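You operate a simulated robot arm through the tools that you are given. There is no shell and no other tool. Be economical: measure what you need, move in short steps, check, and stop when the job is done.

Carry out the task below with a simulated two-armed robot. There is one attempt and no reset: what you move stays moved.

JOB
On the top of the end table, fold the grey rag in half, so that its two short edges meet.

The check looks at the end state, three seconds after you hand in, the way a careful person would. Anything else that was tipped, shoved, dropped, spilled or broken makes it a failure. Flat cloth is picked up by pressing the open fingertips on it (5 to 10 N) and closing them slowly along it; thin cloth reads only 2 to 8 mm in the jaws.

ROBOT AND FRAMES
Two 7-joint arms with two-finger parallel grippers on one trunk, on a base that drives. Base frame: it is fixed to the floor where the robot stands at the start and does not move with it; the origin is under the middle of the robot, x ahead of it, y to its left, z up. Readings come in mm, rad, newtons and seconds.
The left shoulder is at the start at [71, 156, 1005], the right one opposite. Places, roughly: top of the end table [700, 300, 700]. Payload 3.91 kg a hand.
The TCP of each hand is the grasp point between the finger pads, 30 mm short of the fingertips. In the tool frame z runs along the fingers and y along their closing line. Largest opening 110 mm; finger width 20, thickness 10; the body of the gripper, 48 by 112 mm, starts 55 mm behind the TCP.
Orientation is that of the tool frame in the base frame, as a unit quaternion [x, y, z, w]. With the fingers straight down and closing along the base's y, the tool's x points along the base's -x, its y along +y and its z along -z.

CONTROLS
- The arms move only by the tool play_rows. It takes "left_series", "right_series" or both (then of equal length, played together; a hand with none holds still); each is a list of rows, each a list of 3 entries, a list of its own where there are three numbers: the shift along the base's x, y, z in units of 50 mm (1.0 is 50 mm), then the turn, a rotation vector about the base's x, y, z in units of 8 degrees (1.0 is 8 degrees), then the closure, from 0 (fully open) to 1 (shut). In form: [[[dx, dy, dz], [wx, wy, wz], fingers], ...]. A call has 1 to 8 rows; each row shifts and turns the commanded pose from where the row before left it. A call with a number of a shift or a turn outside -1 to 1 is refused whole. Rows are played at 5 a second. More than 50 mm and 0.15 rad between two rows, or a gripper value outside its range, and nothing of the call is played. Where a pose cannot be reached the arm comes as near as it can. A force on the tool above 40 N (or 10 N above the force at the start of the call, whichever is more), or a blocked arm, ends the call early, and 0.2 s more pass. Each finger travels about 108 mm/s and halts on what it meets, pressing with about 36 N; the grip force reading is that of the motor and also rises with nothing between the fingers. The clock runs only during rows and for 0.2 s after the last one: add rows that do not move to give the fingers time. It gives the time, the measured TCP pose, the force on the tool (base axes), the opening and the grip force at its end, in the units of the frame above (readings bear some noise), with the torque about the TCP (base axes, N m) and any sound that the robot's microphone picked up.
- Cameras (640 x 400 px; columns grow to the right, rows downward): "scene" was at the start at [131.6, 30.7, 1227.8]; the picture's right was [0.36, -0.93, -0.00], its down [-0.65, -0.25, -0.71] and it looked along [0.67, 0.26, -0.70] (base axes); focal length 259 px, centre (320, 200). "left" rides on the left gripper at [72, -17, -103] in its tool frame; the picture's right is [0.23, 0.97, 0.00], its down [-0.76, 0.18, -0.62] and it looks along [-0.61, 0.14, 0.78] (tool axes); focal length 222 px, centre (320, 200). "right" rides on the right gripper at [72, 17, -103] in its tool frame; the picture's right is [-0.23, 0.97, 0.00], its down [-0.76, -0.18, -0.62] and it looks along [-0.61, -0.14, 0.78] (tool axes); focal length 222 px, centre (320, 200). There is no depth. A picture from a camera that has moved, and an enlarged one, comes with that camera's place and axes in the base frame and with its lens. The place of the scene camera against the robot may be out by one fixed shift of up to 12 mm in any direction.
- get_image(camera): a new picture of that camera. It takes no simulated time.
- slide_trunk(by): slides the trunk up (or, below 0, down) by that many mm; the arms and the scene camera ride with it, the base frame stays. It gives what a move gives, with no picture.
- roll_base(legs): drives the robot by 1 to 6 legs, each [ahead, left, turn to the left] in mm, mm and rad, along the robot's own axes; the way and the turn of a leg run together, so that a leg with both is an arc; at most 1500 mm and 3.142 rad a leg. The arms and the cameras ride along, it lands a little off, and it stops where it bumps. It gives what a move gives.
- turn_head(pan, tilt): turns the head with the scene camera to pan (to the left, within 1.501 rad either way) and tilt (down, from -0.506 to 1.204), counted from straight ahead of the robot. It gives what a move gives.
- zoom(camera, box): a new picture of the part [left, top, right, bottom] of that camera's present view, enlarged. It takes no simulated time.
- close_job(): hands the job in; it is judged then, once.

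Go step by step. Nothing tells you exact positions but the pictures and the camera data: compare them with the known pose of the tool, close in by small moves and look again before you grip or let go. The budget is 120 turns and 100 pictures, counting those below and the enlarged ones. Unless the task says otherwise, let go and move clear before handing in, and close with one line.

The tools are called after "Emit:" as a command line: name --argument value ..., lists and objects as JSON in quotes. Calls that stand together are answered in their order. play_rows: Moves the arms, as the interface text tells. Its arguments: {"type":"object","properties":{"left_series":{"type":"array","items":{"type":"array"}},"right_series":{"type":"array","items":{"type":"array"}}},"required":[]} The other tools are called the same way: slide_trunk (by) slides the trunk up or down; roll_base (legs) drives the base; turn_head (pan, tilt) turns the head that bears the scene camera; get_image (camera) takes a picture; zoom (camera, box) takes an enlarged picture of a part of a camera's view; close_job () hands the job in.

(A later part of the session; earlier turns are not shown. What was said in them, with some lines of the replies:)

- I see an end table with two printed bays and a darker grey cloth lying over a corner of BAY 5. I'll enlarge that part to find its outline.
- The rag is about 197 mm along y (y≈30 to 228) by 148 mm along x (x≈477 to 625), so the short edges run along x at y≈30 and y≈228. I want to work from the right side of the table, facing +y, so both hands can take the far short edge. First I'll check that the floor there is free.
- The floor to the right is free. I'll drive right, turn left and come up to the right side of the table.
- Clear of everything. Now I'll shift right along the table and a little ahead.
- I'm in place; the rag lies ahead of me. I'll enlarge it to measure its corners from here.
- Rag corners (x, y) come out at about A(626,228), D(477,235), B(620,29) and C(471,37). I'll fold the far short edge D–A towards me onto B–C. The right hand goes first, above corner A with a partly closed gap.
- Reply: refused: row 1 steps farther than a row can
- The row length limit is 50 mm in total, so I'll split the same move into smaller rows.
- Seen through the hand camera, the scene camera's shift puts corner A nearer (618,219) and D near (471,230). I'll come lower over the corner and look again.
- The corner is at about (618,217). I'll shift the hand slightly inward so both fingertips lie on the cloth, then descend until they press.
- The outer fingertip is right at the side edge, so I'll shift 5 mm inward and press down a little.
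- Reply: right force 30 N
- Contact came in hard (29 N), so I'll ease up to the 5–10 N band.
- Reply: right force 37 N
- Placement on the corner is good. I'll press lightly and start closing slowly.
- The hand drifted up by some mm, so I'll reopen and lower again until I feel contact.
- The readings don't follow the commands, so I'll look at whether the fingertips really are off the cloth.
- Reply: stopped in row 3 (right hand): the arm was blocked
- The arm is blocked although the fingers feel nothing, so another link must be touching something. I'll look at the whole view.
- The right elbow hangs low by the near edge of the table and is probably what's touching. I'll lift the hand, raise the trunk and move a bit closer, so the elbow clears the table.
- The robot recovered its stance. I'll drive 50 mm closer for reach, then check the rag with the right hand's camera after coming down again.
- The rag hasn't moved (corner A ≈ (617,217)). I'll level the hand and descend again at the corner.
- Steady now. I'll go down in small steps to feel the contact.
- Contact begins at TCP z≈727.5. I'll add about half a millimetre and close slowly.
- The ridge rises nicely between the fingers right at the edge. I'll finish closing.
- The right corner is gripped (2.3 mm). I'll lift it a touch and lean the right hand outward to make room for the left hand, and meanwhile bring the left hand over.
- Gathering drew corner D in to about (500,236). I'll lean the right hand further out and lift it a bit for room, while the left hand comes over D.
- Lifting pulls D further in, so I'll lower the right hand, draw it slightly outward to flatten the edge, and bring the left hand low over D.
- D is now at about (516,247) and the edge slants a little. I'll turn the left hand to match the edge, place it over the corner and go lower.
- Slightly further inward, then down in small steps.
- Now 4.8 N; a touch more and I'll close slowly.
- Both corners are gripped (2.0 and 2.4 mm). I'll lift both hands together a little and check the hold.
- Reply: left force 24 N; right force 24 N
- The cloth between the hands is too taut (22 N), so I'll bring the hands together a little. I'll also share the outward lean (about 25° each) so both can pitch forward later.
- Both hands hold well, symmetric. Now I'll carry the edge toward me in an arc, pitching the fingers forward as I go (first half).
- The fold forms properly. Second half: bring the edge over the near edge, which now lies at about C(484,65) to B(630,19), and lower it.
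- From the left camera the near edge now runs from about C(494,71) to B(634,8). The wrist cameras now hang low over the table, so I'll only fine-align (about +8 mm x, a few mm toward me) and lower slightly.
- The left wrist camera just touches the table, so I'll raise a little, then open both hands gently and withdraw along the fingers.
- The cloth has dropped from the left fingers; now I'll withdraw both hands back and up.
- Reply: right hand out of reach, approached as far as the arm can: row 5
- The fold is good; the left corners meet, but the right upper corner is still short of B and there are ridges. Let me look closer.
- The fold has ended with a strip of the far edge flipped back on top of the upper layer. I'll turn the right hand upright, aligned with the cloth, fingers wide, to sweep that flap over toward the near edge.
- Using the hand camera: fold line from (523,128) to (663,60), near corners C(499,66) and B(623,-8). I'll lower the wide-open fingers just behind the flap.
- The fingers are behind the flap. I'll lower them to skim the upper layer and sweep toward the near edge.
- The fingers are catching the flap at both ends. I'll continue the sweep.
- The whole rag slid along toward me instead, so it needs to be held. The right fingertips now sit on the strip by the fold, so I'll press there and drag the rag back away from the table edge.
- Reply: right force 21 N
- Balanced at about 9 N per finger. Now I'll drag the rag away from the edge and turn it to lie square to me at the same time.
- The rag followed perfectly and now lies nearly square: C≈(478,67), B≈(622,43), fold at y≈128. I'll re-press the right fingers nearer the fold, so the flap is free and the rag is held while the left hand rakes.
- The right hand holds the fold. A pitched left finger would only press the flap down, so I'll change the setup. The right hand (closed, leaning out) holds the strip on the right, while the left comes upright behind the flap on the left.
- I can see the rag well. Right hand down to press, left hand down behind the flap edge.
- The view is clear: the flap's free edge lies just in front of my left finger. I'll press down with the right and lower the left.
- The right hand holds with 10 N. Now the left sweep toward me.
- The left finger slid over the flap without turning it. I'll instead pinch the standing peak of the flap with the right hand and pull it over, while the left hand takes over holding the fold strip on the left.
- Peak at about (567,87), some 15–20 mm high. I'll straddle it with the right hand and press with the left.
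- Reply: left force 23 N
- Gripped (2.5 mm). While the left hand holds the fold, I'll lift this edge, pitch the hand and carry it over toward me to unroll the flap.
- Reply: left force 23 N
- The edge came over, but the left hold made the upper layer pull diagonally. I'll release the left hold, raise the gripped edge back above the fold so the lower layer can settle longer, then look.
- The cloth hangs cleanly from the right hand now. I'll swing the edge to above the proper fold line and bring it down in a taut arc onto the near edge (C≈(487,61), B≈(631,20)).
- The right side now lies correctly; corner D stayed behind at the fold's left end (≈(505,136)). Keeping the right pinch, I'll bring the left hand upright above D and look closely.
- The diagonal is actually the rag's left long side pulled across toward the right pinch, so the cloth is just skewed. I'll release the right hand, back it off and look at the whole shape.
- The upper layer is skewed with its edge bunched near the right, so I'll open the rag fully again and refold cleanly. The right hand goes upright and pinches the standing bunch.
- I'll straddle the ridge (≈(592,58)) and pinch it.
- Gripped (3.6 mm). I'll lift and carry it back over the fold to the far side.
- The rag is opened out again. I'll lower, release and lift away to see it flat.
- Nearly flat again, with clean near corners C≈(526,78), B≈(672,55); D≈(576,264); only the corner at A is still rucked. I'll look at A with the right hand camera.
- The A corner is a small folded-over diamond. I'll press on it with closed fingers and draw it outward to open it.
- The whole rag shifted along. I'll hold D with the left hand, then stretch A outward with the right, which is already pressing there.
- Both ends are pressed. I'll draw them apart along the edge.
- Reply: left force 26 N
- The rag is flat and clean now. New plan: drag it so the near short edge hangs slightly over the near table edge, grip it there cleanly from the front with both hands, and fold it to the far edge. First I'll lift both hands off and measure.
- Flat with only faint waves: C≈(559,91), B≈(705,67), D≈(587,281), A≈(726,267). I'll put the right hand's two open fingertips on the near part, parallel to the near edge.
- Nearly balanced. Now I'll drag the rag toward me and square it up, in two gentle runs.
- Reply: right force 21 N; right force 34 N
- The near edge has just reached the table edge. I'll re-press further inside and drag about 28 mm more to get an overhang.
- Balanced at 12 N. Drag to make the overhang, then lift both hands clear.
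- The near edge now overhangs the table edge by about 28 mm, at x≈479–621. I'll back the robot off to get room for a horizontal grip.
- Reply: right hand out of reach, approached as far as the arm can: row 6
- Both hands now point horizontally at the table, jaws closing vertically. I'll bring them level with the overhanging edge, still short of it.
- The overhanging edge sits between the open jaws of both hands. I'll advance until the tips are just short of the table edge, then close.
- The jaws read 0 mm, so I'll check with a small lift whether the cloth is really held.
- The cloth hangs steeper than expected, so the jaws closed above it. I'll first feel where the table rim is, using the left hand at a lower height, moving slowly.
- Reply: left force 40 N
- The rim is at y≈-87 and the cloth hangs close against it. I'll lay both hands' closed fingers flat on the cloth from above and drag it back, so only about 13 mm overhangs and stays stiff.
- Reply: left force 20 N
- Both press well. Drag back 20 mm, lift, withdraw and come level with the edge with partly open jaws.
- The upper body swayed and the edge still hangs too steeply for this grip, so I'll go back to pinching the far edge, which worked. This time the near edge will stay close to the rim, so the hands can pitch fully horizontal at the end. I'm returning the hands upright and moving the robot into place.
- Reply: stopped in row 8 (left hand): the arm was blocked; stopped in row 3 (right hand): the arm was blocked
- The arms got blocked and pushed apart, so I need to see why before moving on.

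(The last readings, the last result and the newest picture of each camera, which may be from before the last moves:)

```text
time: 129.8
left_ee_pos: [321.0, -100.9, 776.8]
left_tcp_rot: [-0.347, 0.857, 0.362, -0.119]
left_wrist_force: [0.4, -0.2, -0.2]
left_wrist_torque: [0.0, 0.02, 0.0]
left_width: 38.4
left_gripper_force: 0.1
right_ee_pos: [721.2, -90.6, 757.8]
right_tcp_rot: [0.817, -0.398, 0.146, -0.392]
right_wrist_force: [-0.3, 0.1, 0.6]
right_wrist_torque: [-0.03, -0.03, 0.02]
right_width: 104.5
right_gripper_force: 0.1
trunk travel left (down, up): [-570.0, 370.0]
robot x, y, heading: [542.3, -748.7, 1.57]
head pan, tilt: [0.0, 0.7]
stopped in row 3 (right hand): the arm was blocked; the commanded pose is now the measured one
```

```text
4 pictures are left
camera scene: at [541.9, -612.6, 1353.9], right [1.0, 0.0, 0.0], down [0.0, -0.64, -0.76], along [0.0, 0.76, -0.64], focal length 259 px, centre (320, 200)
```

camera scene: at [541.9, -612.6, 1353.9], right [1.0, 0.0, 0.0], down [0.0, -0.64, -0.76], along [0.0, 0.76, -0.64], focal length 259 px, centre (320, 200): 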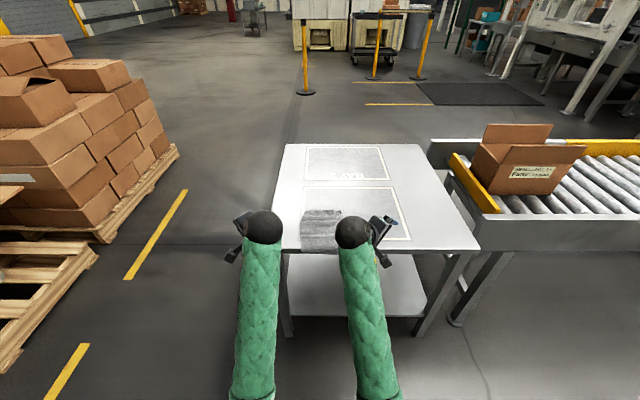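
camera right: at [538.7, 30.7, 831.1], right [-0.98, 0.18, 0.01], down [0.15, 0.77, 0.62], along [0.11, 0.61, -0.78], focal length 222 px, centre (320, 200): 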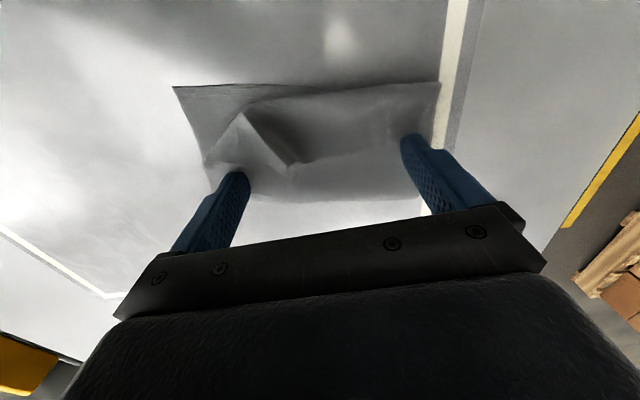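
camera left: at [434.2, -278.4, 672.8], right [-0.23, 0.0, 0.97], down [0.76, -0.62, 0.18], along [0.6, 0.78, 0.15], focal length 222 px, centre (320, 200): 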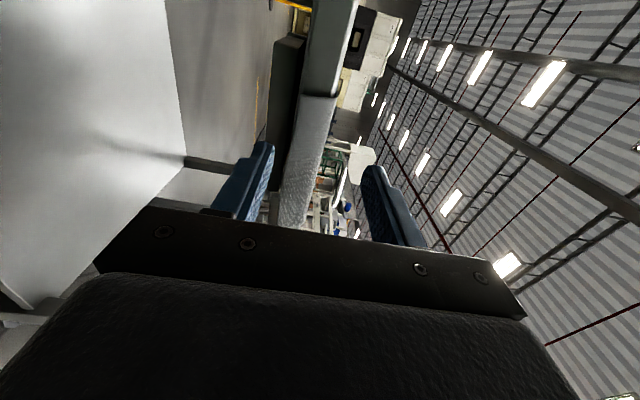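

The view shows free space; the elbows are probably folded in too close to the body. I'll move both hands up and forward while finishing the turn to upright.

Emit:
play_rows --left_series '[[[0, 0.4, 0.4], [0, 0, 0], 0.65], [[0, 0.4, 0.4], [-0.324, -0.64, 0.679], 0.65], [[0, 0.4, 0.3], [-0.324, -0.64, 0.679], 0.65], [[0, 0.4, 0], [-0.324, -0.64, 0.679], 0.65], [[0, 0.4, 0], [-0.324, -0.64, 0.679], 0.65], [[0, 0.4, 0], [-0.324, -0.64, 0.679], 0.65], [[0, 0.4, 0], [-0.324, -0.64, 0.679], 0.65], [[0, 0.3, 0], [-0.324, -0.64, 0.679], 0.65]]' --right_series '[[[0, 0.4, 0.4], [0, 0, 0], 0.05], [[0, 0.4, 0.4], [-0.327, 0.714, -0.556], 0.05], [[0, 0.4, 0.3], [-0.327, 0.714, -0.556], 0.05], [[-0.2, 0.4, 0], [-0.327, 0.714, -0.556], 0.05], [[-0.2, 0.4, 0], [-0.327, 0.714, -0.556], 0.05], [[-0.2, 0.4, 0], [-0.327, 0.714, -0.556], 0.05], [[-0.2, 0.3, 0], [-0.327, 0.714, -0.556], 0.05], [[-0.2, 0.2, 0], [-0.327, 0.714, -0.556], 0.05]]'

Emit:
play_rows --left_series '[[[0, 0, 0], [-0.324, -0.64, 0.679], 0.65], [[0, 0, 0], [0, 0, 0], 0.65]]' --right_series '[[[-0.1, 0, 0], [-0.327, 0.714, -0.556], 0.05], [[0, 0, 0], [0, 0, 0], 0.05]]'

```text
time: 130.7
left_ee_pos: [281.9, -30.9, 830.2]
left_tcp_rot: [-0.478, 0.827, 0.271, -0.118]
left_wrist_force: [-0.8, -0.4, 0.1]
left_wrist_torque: [0.0, 0.02, -0.01]
left_width: 38.4
left_gripper_force: 0.1
right_ee_pos: [791.0, -21.6, 807.5]
right_tcp_rot: [0.787, -0.509, 0.167, -0.307]
right_wrist_force: [-0.2, 0.5, -0.4]
right_wrist_torque: [0.03, 0.03, 0.04]
right_width: 104.5
right_gripper_force: 0.1
trunk travel left (down, up): [-570.0, 370.0]
robot x, y, heading: [539.5, -745.2, 1.569]
head pan, tilt: [0.0, 0.7]
stopped in row 4 (right hand): the arm was blocked; the commanded pose is now the measured one
```

```text
time: 131.3
left_ee_pos: [268.8, -31.6, 829.2]
left_tcp_rot: [-0.527, 0.81, 0.229, -0.116]
left_wrist_force: [0.6, 0.5, 0.6]
left_wrist_torque: [0.01, 0.01, -0.01]
left_width: 38.6
left_gripper_force: 0.0
right_ee_pos: [803.2, -22.7, 807.6]
right_tcp_rot: [0.775, -0.551, 0.163, -0.263]
right_wrist_force: [-0.4, 0.6, 0.3]
right_wrist_torque: [0.03, 0.01, 0.0]
right_width: 104.5
right_gripper_force: 0.1
trunk travel left (down, up): [-570.0, 370.0]
robot x, y, heading: [537.8, -747.9, 1.575]
head pan, tilt: [0.0, 0.7]
```

The elbows were pushing against each other. I'll turn the hands upright one after the other while reaching forward, which brings the elbows out, then move the right hand over the rag.

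Emit:
play_rows --right_series '[[[0, 0.5, 0.2], [0, 0, 0], 0.05], [[0, 0.5, 0.1], [-0.172, 0.733, -0.385], 0.05], [[0, 0.5, 0], [-0.172, 0.733, -0.385], 0.05], [[0, 0.5, 0], [-0.172, 0.733, -0.385], 0.05], [[0, 0.5, 0], [-0.172, 0.733, -0.385], 0.05], [[0, 0.3, 0], [-0.172, 0.733, -0.385], 0.05], [[0, 0, 0], [-0.172, 0.733, -0.385], 0.05]]'

Emit:
play_rows --left_series '[[[0, 0.5, 0], [0, 0, 0], 0.65], [[0, 0.5, 0], [-0.195, -0.593, 0.487], 0.65], [[0, 0.5, 0], [-0.195, -0.593, 0.487], 0.65], [[0, 0.5, 0], [-0.195, -0.593, 0.487], 0.65], [[0, 0.5, 0], [-0.195, -0.593, 0.487], 0.65], [[0, 0, 0], [-0.195, -0.593, 0.487], 0.65], [[0, 0, 0], [-0.195, -0.593, 0.487], 0.65]]'

```text
time: 133.1
left_ee_pos: [267.1, -29.8, 833.5]
left_tcp_rot: [-0.528, 0.809, 0.232, -0.115]
left_wrist_force: [0.1, 0.0, -0.8]
left_wrist_torque: [-0.01, -0.01, -0.02]
left_width: 38.5
left_gripper_force: 0.0
right_ee_pos: [840.4, 131.9, 818.8]
right_tcp_rot: [-0.693, 0.721, 0.001, 0.017]
right_wrist_force: [-0.3, 1.1, 0.7]
right_wrist_torque: [0.0, -0.03, -0.01]
right_width: 104.8
right_gripper_force: 0.1
right hand out of reach, approached as far as the arm can: row 7
trunk travel left (down, up): [-570.0, 370.0]
robot x, y, heading: [537.9, -750.5, 1.572]
head pan, tilt: [0.0, 0.7]
stopped in row 7 (right hand): the arm was blocked; the commanded pose is now the measured one
```

```text
time: 134.9
left_ee_pos: [201.2, 111.8, 813.1]
left_tcp_rot: [0.726, -0.687, -0.017, 0.017]
left_wrist_force: [-0.5, 0.7, 1.1]
left_wrist_torque: [0.02, -0.01, -0.01]
left_width: 38.4
left_gripper_force: 0.1
left hand out of reach, approached as far as the arm can: row 6, 7
right_ee_pos: [842.1, 133.1, 818.3]
right_tcp_rot: [-0.693, 0.721, 0.001, 0.016]
right_wrist_force: [-0.3, -0.3, 0.1]
right_wrist_torque: [0.02, -0.01, 0.02]
right_width: 104.6
right_gripper_force: 0.0
trunk travel left (down, up): [-570.0, 370.0]
robot x, y, heading: [536.6, -749.1, 1.572]
head pan, tilt: [0.0, 0.7]
stopped in row 7 (left hand): the arm was blocked; the commanded pose is now the measured one
```

Both hands are upright again. I'll bring the right hand over the rag, press and drag it back onto the table.

Emit:
play_rows --right_series '[[[-0.84, -0.25, -0.15], [-0.16, 0.16, 0], 0.05], [[-0.84, -0.25, -0.15], [0, 0, 0], 0.05], [[-0.84, -0.25, -0.15], [0, 0, 0], 0.05], [[-0.84, -0.25, -0.15], [0, 0, 0], 0.05], [[-0.84, -0.25, -0.15], [0, 0, 0], 0.05], [[-0.84, -0.25, -0.15], [0, 0, 0], 0.05], [[-0.84, -0.25, -0.15], [0, 0, 0], 0.05], [[0, 0, -0.5], [0, 0, 0], 0.05]]'

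Emit:
play_rows --right_series '[[[0, 0, -0.12], [0, 0, 0], 0.05], [[0, 0, -0.06], [0, 0, 0], 0.05], [[0, 0, -0.03], [0, 0, 0], 0.05], [[0, 0, 0], [0, 0, 0], 0.05]]'

```text
time: 135.9
left_ee_pos: [196.6, 107.4, 801.0]
left_tcp_rot: [0.727, -0.686, -0.014, 0.025]
left_wrist_force: [-0.4, 0.0, 0.3]
left_wrist_torque: [0.0, 0.0, 0.0]
left_width: 38.6
left_gripper_force: 0.1
right_ee_pos: [741.8, 168.7, 886.3]
right_tcp_rot: [-0.672, 0.735, 0.047, 0.071]
right_wrist_force: [-0.4, 0.2, 0.3]
right_wrist_torque: [-0.04, 0.0, 0.06]
right_width: 104.4
right_gripper_force: 0.1
right hand out of reach, approached as far as the arm can: row 1, 2, 3, 4, 5
trunk travel left (down, up): [-570.0, 370.0]
robot x, y, heading: [538.9, -750.4, 1.571]
head pan, tilt: [0.0, 0.7]
stopped in row 5 (right hand): the arm was blocked; the commanded pose is now the measured one
```

```text
time: 136.9
left_ee_pos: [196.0, 106.7, 799.7]
left_tcp_rot: [0.727, -0.686, -0.015, 0.025]
left_wrist_force: [-0.2, -0.4, 0.5]
left_wrist_torque: [0.02, 0.0, -0.02]
left_width: 38.5
left_gripper_force: 0.1
right_ee_pos: [738.8, 167.6, 874.3]
right_tcp_rot: [-0.673, 0.735, 0.046, 0.07]
right_wrist_force: [1.2, 0.6, -0.4]
right_wrist_torque: [-0.03, 0.02, -0.01]
right_width: 104.4
right_gripper_force: 0.1
trunk travel left (down, up): [-570.0, 370.0]
robot x, y, heading: [538.3, -749.7, 1.576]
head pan, tilt: [0.0, 0.7]
```

The right arm is limited by its elbow posture, so I'll use the base for the large sideways and back moves and the arm only for height. I'm levelling the hand and placing it over the rag that way.

Emit:
play_rows --right_series '[[[0, 0, 0.3], [-0.58, 0.15, 0], 0.05], [[0, 0, 0.2], [-0.58, 0.15, 0], 0.05], [[0, 0, 0], [0, 0, 0], 0.05]]'

Emit:
roll_base --legs '[[-120, 191, 0]]'

Emit:
play_rows --right_series '[[[0, 0, -0.9], [0, 0, 0], 0.05], [[0, 0, -0.9], [0, 0, 0], 0.05], [[0, 0, -0.8], [0, 0, 0], 0.05], [[0, 0, 0], [0, 0, 0], 0.05]]'

Emit:
get_image --camera "scene"

```text
time: 137.8
left_ee_pos: [196.2, 107.5, 800.1]
left_tcp_rot: [0.728, -0.685, -0.014, 0.025]
left_wrist_force: [-0.2, -0.6, 0.2]
left_wrist_torque: [0.01, 0.02, 0.03]
left_width: 38.5
left_gripper_force: 0.1
right_ee_pos: [749.5, 197.7, 882.6]
right_tcp_rot: [-0.675, 0.738, 0.002, 0.001]
right_wrist_force: [0.0, -0.2, 0.2]
right_wrist_torque: [0.03, -0.01, 0.02]
right_width: 104.2
right_gripper_force: 0.0
right hand out of reach, approached as far as the arm can: row 1, 2
trunk travel left (down, up): [-570.0, 370.0]
robot x, y, heading: [537.2, -751.5, 1.572]
head pan, tilt: [0.0, 0.7]
```

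```text
time: 139.5
left_ee_pos: [0.9, -15.3, 799.5]
left_tcp_rot: [0.728, -0.685, -0.014, 0.024]
left_wrist_force: [-0.5, -0.3, -0.3]
left_wrist_torque: [0.01, -0.01, 0.02]
left_width: 38.4
left_gripper_force: 0.0
right_ee_pos: [554.2, 75.4, 882.6]
right_tcp_rot: [-0.675, 0.738, 0.002, 0.002]
right_wrist_force: [-0.4, -0.5, 0.3]
right_wrist_torque: [0.02, -0.08, 0.01]
right_width: 104.7
right_gripper_force: 0.0
trunk travel left (down, up): [-570.0, 370.0]
robot x, y, heading: [345.6, -869.7, 1.571]
head pan, tilt: [0.0, 0.7]
```

```text
time: 140.5
left_ee_pos: [1.1, -14.7, 799.2]
left_tcp_rot: [0.728, -0.685, -0.015, 0.026]
left_wrist_force: [-0.2, 0.1, 1.5]
left_wrist_torque: [-0.01, 0.01, 0.0]
left_width: 38.7
left_gripper_force: 0.2
right_ee_pos: [557.7, 77.4, 753.9]
right_tcp_rot: [-0.675, 0.738, 0.002, 0.001]
right_wrist_force: [1.0, -0.5, 0.5]
right_wrist_torque: [0.01, 0.0, 0.02]
right_width: 104.3
right_gripper_force: 0.0
trunk travel left (down, up): [-570.0, 370.0]
robot x, y, heading: [340.4, -871.0, 1.576]
head pan, tilt: [0.0, 0.7]
```

```text
3 pictures are left
camera scene: at [346.7, -734.7, 1354.1], right [1.0, 0.0, 0.0], down [0.0, -0.64, -0.76], along [0.0, 0.76, -0.64], focal length 259 px, centre (320, 200)
```

scene: 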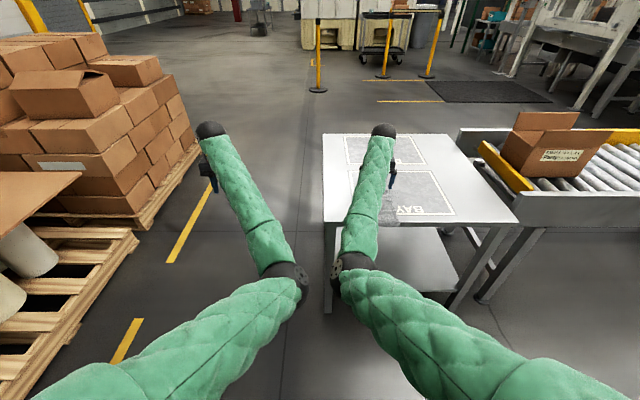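

With the base shifted the right hand works. I'll set it down on the rag and use the base to pull the rag fully onto the table, then place the hand over the middle of the far edge.

Emit:
roll_base --legs '[[-40, 0, 0]]'

Emit:
play_rows --right_series '[[[0, 0, -0.4], [0, 0, 0], 0.05], [[0, 0, -0.08], [0, 0, 0], 0.05], [[0, 0, -0.05], [0, 0, 0], 0.05], [[0, 0, 0], [0, 0, 0], 0.05]]'

Emit:
roll_base --legs '[[50, 0, 0]]'

Emit:
play_rows --right_series '[[[0, 0, 0.5], [0, 0, 0], 0.3], [[0, 0, 0.3], [0, 0, 0], 0.64], [[0, 0, 0], [0, 0, 0], 0.64]]'

Emit:
get_image --camera "right"

```text
time: 141.4
left_ee_pos: [0.9, -56.7, 801.0]
left_tcp_rot: [0.728, -0.684, -0.015, 0.025]
left_wrist_force: [0.5, 0.6, 0.8]
left_wrist_torque: [0.05, -0.01, 0.02]
left_width: 38.4
left_gripper_force: 0.1
right_ee_pos: [556.5, 34.5, 757.6]
right_tcp_rot: [-0.675, 0.738, 0.002, 0.002]
right_wrist_force: [-0.3, -1.4, 1.1]
right_wrist_torque: [0.06, 0.01, 0.0]
right_width: 104.2
right_gripper_force: 0.0
trunk travel left (down, up): [-570.0, 370.0]
robot x, y, heading: [342.1, -912.3, 1.572]
head pan, tilt: [0.0, 0.7]
```

```text
time: 142.4
left_ee_pos: [1.0, -56.5, 799.2]
left_tcp_rot: [0.727, -0.686, -0.014, 0.025]
left_wrist_force: [-0.2, 1.0, 0.4]
left_wrist_torque: [-0.01, -0.02, 0.04]
left_width: 38.6
left_gripper_force: 0.1
right_ee_pos: [556.1, 36.6, 727.2]
right_tcp_rot: [-0.675, 0.738, 0.002, 0.002]
right_wrist_force: [0.3, 0.7, 0.6]
right_wrist_torque: [-0.01, -0.03, 0.0]
right_width: 104.5
right_gripper_force: 0.0
trunk travel left (down, up): [-570.0, 370.0]
robot x, y, heading: [340.5, -913.7, 1.573]
head pan, tilt: [0.0, 0.7]
```

```text
time: 143.3
left_ee_pos: [-0.3, -2.9, 799.2]
left_tcp_rot: [0.727, -0.686, -0.013, 0.025]
left_wrist_force: [-0.7, 0.3, -0.4]
left_wrist_torque: [-0.03, -0.02, 0.03]
left_width: 38.4
left_gripper_force: 0.0
right_ee_pos: [557.3, 88.0, 728.1]
right_tcp_rot: [-0.675, 0.738, 0.001, 0.002]
right_wrist_force: [0.6, -0.4, 5.6]
right_wrist_torque: [-0.02, -0.16, -0.02]
right_width: 104.7
right_gripper_force: 0.0
trunk travel left (down, up): [-570.0, 370.0]
robot x, y, heading: [345.8, -862.2, 1.572]
head pan, tilt: [0.0, 0.7]
```

```text
time: 144.1
left_ee_pos: [0.9, -2.9, 799.3]
left_tcp_rot: [0.727, -0.686, -0.014, 0.027]
left_wrist_force: [0.0, 0.4, -0.3]
left_wrist_torque: [0.0, 0.0, 0.03]
left_width: 38.4
left_gripper_force: 0.1
right_ee_pos: [557.8, 86.9, 767.6]
right_tcp_rot: [-0.675, 0.738, 0.002, 0.002]
right_wrist_force: [-0.5, -0.5, 0.2]
right_wrist_torque: [-0.01, -0.02, 0.02]
right_width: 39.6
right_gripper_force: 0.1
trunk travel left (down, up): [-570.0, 370.0]
robot x, y, heading: [344.0, -859.4, 1.579]
head pan, tilt: [0.0, 0.7]
```

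```text
2 pictures are left
camera right: at [533.4, 14.3, 869.8], right [-0.95, 0.31, 0.0], down [0.24, 0.74, 0.63], along [0.2, 0.6, -0.78], focal length 222 px, centre (320, 200)
```

right: 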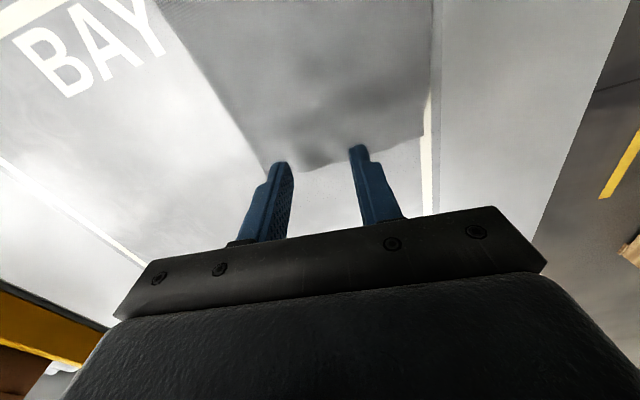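

The far edge now runs from (476,112) to (610,97), so the rag is back on the table. I'll pinch the middle of that edge.

Emit:
play_rows --right_series '[[[-0.15, 0.1, -0.2], [0, 0, 0], 0.72], [[-0.15, 0.1, -0.3], [0, 0, 0], 0.72], [[0, 0, -0.22], [0, 0, 0], 0.72], [[0, 0, -0.06], [0, 0, 0], 0.72], [[0, 0, -0.04], [0, 0, 0], 0.72], [[0, 0, 0], [0, 0, 0], 0.72]]'

Emit:
play_rows --right_series '[[[0, 0, -0.005], [0, 0, 0], 0.75], [[0, 0, 0], [0, 0, 0], 0.78], [[0, 0, 0], [0, 0, 0], 0.82], [[0, 0, 0], [0, 0, 0], 0.86], [[0, 0, 0], [0, 0, 0], 0.9], [[0, 0, 0], [0, 0, 0], 0.94], [[0, 0, 0], [0, 0, 0], 0.98], [[0, 0, 0], [0, 0, 0], 1]]'

Emit:
play_rows --right_series '[[[0, 0, 0], [0, 0, 0], 1], [[0, 0, 0.1], [0, 0, 0], 1]]'

```text
time: 145.5
left_ee_pos: [1.0, -3.7, 799.0]
left_tcp_rot: [0.728, -0.685, -0.014, 0.025]
left_wrist_force: [-1.1, 0.4, 1.1]
left_wrist_torque: [-0.04, -0.02, 0.03]
left_width: 38.6
left_gripper_force: 0.0
right_ee_pos: [541.9, 98.5, 728.1]
right_tcp_rot: [-0.675, 0.738, 0.002, 0.003]
right_wrist_force: [-0.1, 0.1, 2.2]
right_wrist_torque: [0.03, 0.02, -0.02]
right_width: 30.6
right_gripper_force: 0.1
trunk travel left (down, up): [-570.0, 370.0]
robot x, y, heading: [342.1, -861.6, 1.571]
head pan, tilt: [0.0, 0.7]
```

```text
time: 147.3
left_ee_pos: [0.6, -4.7, 798.5]
left_tcp_rot: [0.727, -0.686, -0.014, 0.025]
left_wrist_force: [0.6, -0.3, 0.7]
left_wrist_torque: [0.0, 0.01, 0.02]
left_width: 38.6
left_gripper_force: 0.1
right_ee_pos: [541.2, 97.3, 727.0]
right_tcp_rot: [-0.675, 0.738, 0.002, 0.002]
right_wrist_force: [-0.1, 0.1, 5.0]
right_wrist_torque: [0.06, -0.01, -0.01]
right_width: 2.4
right_gripper_force: 35.2
trunk travel left (down, up): [-570.0, 370.0]
robot x, y, heading: [341.2, -859.0, 1.573]
head pan, tilt: [0.0, 0.7]
```

```text
time: 147.9
left_ee_pos: [1.2, -4.1, 799.6]
left_tcp_rot: [0.728, -0.685, -0.014, 0.026]
left_wrist_force: [0.7, 0.2, 0.5]
left_wrist_torque: [0.04, -0.02, -0.02]
left_width: 38.4
left_gripper_force: 0.2
right_ee_pos: [542.6, 97.4, 733.2]
right_tcp_rot: [-0.675, 0.738, 0.002, 0.003]
right_wrist_force: [-0.4, 0.2, 0.6]
right_wrist_torque: [-0.01, 0.03, -0.02]
right_width: 2.4
right_gripper_force: 36.3
trunk travel left (down, up): [-570.0, 370.0]
robot x, y, heading: [344.3, -859.9, 1.571]
head pan, tilt: [0.0, 0.7]
```

Gripped (2.4 mm). I'll carry the edge in a taut arc over to the near edge, pitching the hand on the way.

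Emit:
play_rows --right_series '[[[0, -0.3, 0.9], [0, 0, 0], 1], [[0, -0.46, 0.36], [0.95, 0, 0], 1], [[0, -0.57, 0.23], [0.95, 0, 0], 1], [[0, -0.67, 0.05], [0.95, 0, 0], 1], [[0, -0.67, -0.15], [0.95, 0, 0], 1], [[0, -0.56, -0.4], [0.95, 0, 0], 1], [[0, -0.42, -0.55], [0.95, 0, 0], 1], [[0, -0.25, -0.5], [0.95, 0, 0], 1]]'

Emit:
zoom --camera "scene" --box '[330, 160, 450, 250]'

```text
time: 149.7
left_ee_pos: [1.8, -4.8, 799.6]
left_tcp_rot: [0.728, -0.685, -0.013, 0.025]
left_wrist_force: [0.8, 0.1, -0.4]
left_wrist_torque: [-0.01, -0.04, 0.0]
left_width: 38.8
left_gripper_force: 0.1
right_ee_pos: [582.8, -33.2, 875.0]
right_tcp_rot: [-0.577, 0.624, 0.365, 0.381]
right_wrist_force: [0.5, 0.5, 0.2]
right_wrist_torque: [0.01, 0.01, 0.01]
right_width: 2.0
right_gripper_force: 35.6
trunk travel left (down, up): [-570.0, 370.0]
robot x, y, heading: [342.8, -861.1, 1.576]
head pan, tilt: [0.0, 0.7]
stopped in row 8 (right hand): the arm was blocked; the commanded pose is now the measured one
```

```text
4.44 times, centred on (390, 205) of scene
camera zoom: at [347.1, -724.6, 1354.0], right [1.0, 0.0, 0.0], down [0.0, -0.64, -0.76], along [0.0, 0.76, -0.64], focal length 1149 px, centre (9, 178)
```

zoom: 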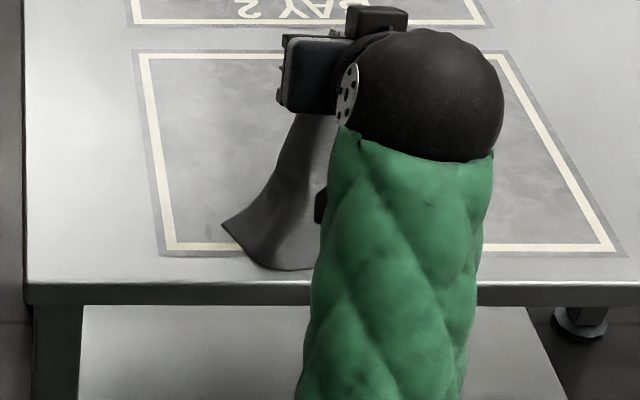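

The arm got held high by its elbow, so I'll finish the motion with the base and trunk. That means going ahead to lay the lower half down, then back and down to fold the upper half over, then release and back away.

Emit:
roll_base --legs '[[75, 0, 0]]'

Emit:
slide_trunk --by -65

Emit:
roll_base --legs '[[-60, 0, 0]]'

Emit:
slide_trunk --by -35

Emit:
roll_base --legs '[[-65, 0, 0]]'

Emit:
slide_trunk --by -40

Emit:
play_rows --right_series '[[[0, 0, 0], [0, 0, 0], 0.95], [[0, 0, 0], [0, 0, 0], 0.88], [[0, 0, 0], [0, 0, 0], 0.8], [[0, 0, 0], [0, 0, 0], 0.7], [[0, 0, 0], [0, 0, 0], 0.7]]'

Emit:
roll_base --legs '[[-120, 0, 0]]'

Emit:
get_image --camera "scene"

```text
time: 150.7
left_ee_pos: [0.7, 71.0, 798.0]
left_tcp_rot: [0.727, -0.686, -0.013, 0.025]
left_wrist_force: [-0.3, 0.0, -0.2]
left_wrist_torque: [-0.02, 0.01, -0.03]
left_width: 38.5
left_gripper_force: 0.1
right_ee_pos: [581.2, 41.6, 871.5]
right_tcp_rot: [-0.577, 0.624, 0.364, 0.381]
right_wrist_force: [-0.8, 0.8, -0.1]
right_wrist_torque: [0.04, 0.0, -0.01]
right_width: 2.4
right_gripper_force: 35.9
trunk travel left (down, up): [-570.0, 370.0]
robot x, y, heading: [339.1, -791.4, 1.579]
head pan, tilt: [0.0, 0.7]
```

```text
time: 151.8
left_ee_pos: [0.7, 68.8, 736.3]
left_tcp_rot: [0.727, -0.686, -0.015, 0.025]
left_wrist_force: [0.5, 0.5, 0.4]
left_wrist_torque: [0.0, -0.01, -0.02]
left_width: 38.6
left_gripper_force: 0.0
right_ee_pos: [581.2, 39.4, 809.0]
right_tcp_rot: [-0.576, 0.624, 0.365, 0.382]
right_wrist_force: [0.0, -1.0, -0.3]
right_wrist_torque: [-0.03, 0.02, -0.02]
right_width: 2.3
right_gripper_force: 36.0
trunk travel left (down, up): [-505.0, 435.0]
robot x, y, heading: [341.8, -786.4, 1.575]
head pan, tilt: [0.0, 0.7]
```

```text
time: 152.8
left_ee_pos: [1.0, 8.3, 736.3]
left_tcp_rot: [0.727, -0.686, -0.013, 0.025]
left_wrist_force: [1.1, 0.6, 0.7]
left_wrist_torque: [0.03, -0.02, 0.0]
left_width: 38.5
left_gripper_force: 0.0
right_ee_pos: [583.0, -22.1, 810.3]
right_tcp_rot: [-0.576, 0.623, 0.365, 0.382]
right_wrist_force: [-0.1, -0.1, -0.8]
right_wrist_torque: [-0.01, 0.01, 0.03]
right_width: 2.1
right_gripper_force: 36.0
trunk travel left (down, up): [-505.0, 435.0]
robot x, y, heading: [346.0, -847.8, 1.574]
head pan, tilt: [0.0, 0.7]
```

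```text
time: 153.5
left_ee_pos: [0.4, 7.1, 701.6]
left_tcp_rot: [0.727, -0.686, -0.013, 0.026]
left_wrist_force: [-0.5, -0.1, 0.2]
left_wrist_torque: [-0.02, -0.01, -0.01]
left_width: 38.5
left_gripper_force: 0.1
right_ee_pos: [583.3, -21.6, 773.6]
right_tcp_rot: [-0.576, 0.623, 0.366, 0.382]
right_wrist_force: [-0.2, 0.8, 0.8]
right_wrist_torque: [-0.03, -0.01, 0.04]
right_width: 2.2
right_gripper_force: 36.3
trunk travel left (down, up): [-470.0, 470.0]
robot x, y, heading: [337.8, -848.1, 1.569]
head pan, tilt: [0.0, 0.7]
```

```text
time: 154.5
left_ee_pos: [0.6, -56.7, 701.3]
left_tcp_rot: [0.728, -0.685, -0.013, 0.025]
left_wrist_force: [0.1, -0.3, 0.9]
left_wrist_torque: [-0.02, 0.0, -0.01]
left_width: 38.5
left_gripper_force: 0.1
right_ee_pos: [581.7, -85.9, 774.9]
right_tcp_rot: [-0.577, 0.623, 0.366, 0.381]
right_wrist_force: [-0.2, -0.4, 0.4]
right_wrist_torque: [0.02, 0.0, -0.01]
right_width: 2.4
right_gripper_force: 35.9
trunk travel left (down, up): [-470.0, 470.0]
robot x, y, heading: [342.8, -917.5, 1.574]
head pan, tilt: [0.0, 0.7]
```

```text
time: 155.4
left_ee_pos: [-1.1, -57.8, 661.0]
left_tcp_rot: [0.728, -0.685, -0.014, 0.025]
left_wrist_force: [-0.1, -0.3, 0.6]
left_wrist_torque: [0.01, 0.04, 0.0]
left_width: 38.6
left_gripper_force: 0.1
right_ee_pos: [582.9, -85.8, 733.9]
right_tcp_rot: [-0.577, 0.623, 0.366, 0.382]
right_wrist_force: [0.3, -0.5, 0.3]
right_wrist_torque: [-0.02, -0.01, 0.01]
right_width: 2.1
right_gripper_force: 35.9
trunk travel left (down, up): [-430.0, 510.0]
robot x, y, heading: [342.7, -914.5, 1.577]
head pan, tilt: [0.0, 0.7]
```

```text
time: 156.6
left_ee_pos: [1.8, -57.2, 659.7]
left_tcp_rot: [0.727, -0.686, -0.014, 0.026]
left_wrist_force: [0.4, -0.1, 0.5]
left_wrist_torque: [0.01, 0.01, -0.01]
left_width: 38.7
left_gripper_force: 0.1
right_ee_pos: [581.8, -85.5, 732.9]
right_tcp_rot: [-0.577, 0.623, 0.365, 0.382]
right_wrist_force: [-0.4, 0.6, 0.3]
right_wrist_torque: [-0.01, -0.02, 0.04]
right_width: 33.4
right_gripper_force: 0.1
trunk travel left (down, up): [-430.0, 510.0]
robot x, y, heading: [342.3, -910.1, 1.574]
head pan, tilt: [0.0, 0.7]
```

```text
time: 157.8
left_ee_pos: [0.8, -177.2, 661.7]
left_tcp_rot: [0.727, -0.686, -0.014, 0.025]
left_wrist_force: [-0.1, 0.4, 0.3]
left_wrist_torque: [0.0, 0.02, -0.01]
left_width: 38.4
left_gripper_force: 0.2
right_ee_pos: [584.0, -207.6, 735.4]
right_tcp_rot: [-0.576, 0.623, 0.365, 0.382]
right_wrist_force: [0.7, -0.5, 1.0]
right_wrist_torque: [0.02, 0.01, 0.0]
right_width: 33.1
right_gripper_force: 0.0
trunk travel left (down, up): [-430.0, 510.0]
robot x, y, heading: [341.9, -1032.9, 1.568]
head pan, tilt: [0.0, 0.7]
```

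```text
0 pictures are left
camera scene: at [347.3, -898.2, 1214.2], right [1.0, 0.0, 0.0], down [0.0, -0.64, -0.77], along [0.0, 0.77, -0.64], focal length 259 px, centre (320, 200)
```

scene: 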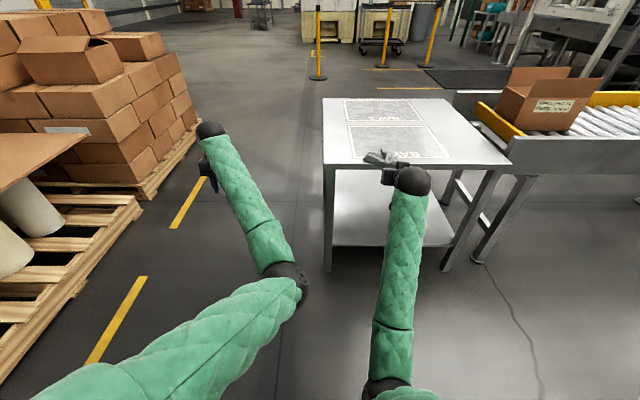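

The last picture shows the rag still on the table top, roughly doubled over near the front edge, with both hands empty and clear. I have no pictures left and almost no turns, so I can't check or improve the fold and am handing in as it is.

Emit:
close_job

```text
The job is handed in.
```

I handed the job in, but the fold is probably not good enough: the rag is on the end table, roughly doubled over, and I could not confirm that its short edges meet or that it lies flat.
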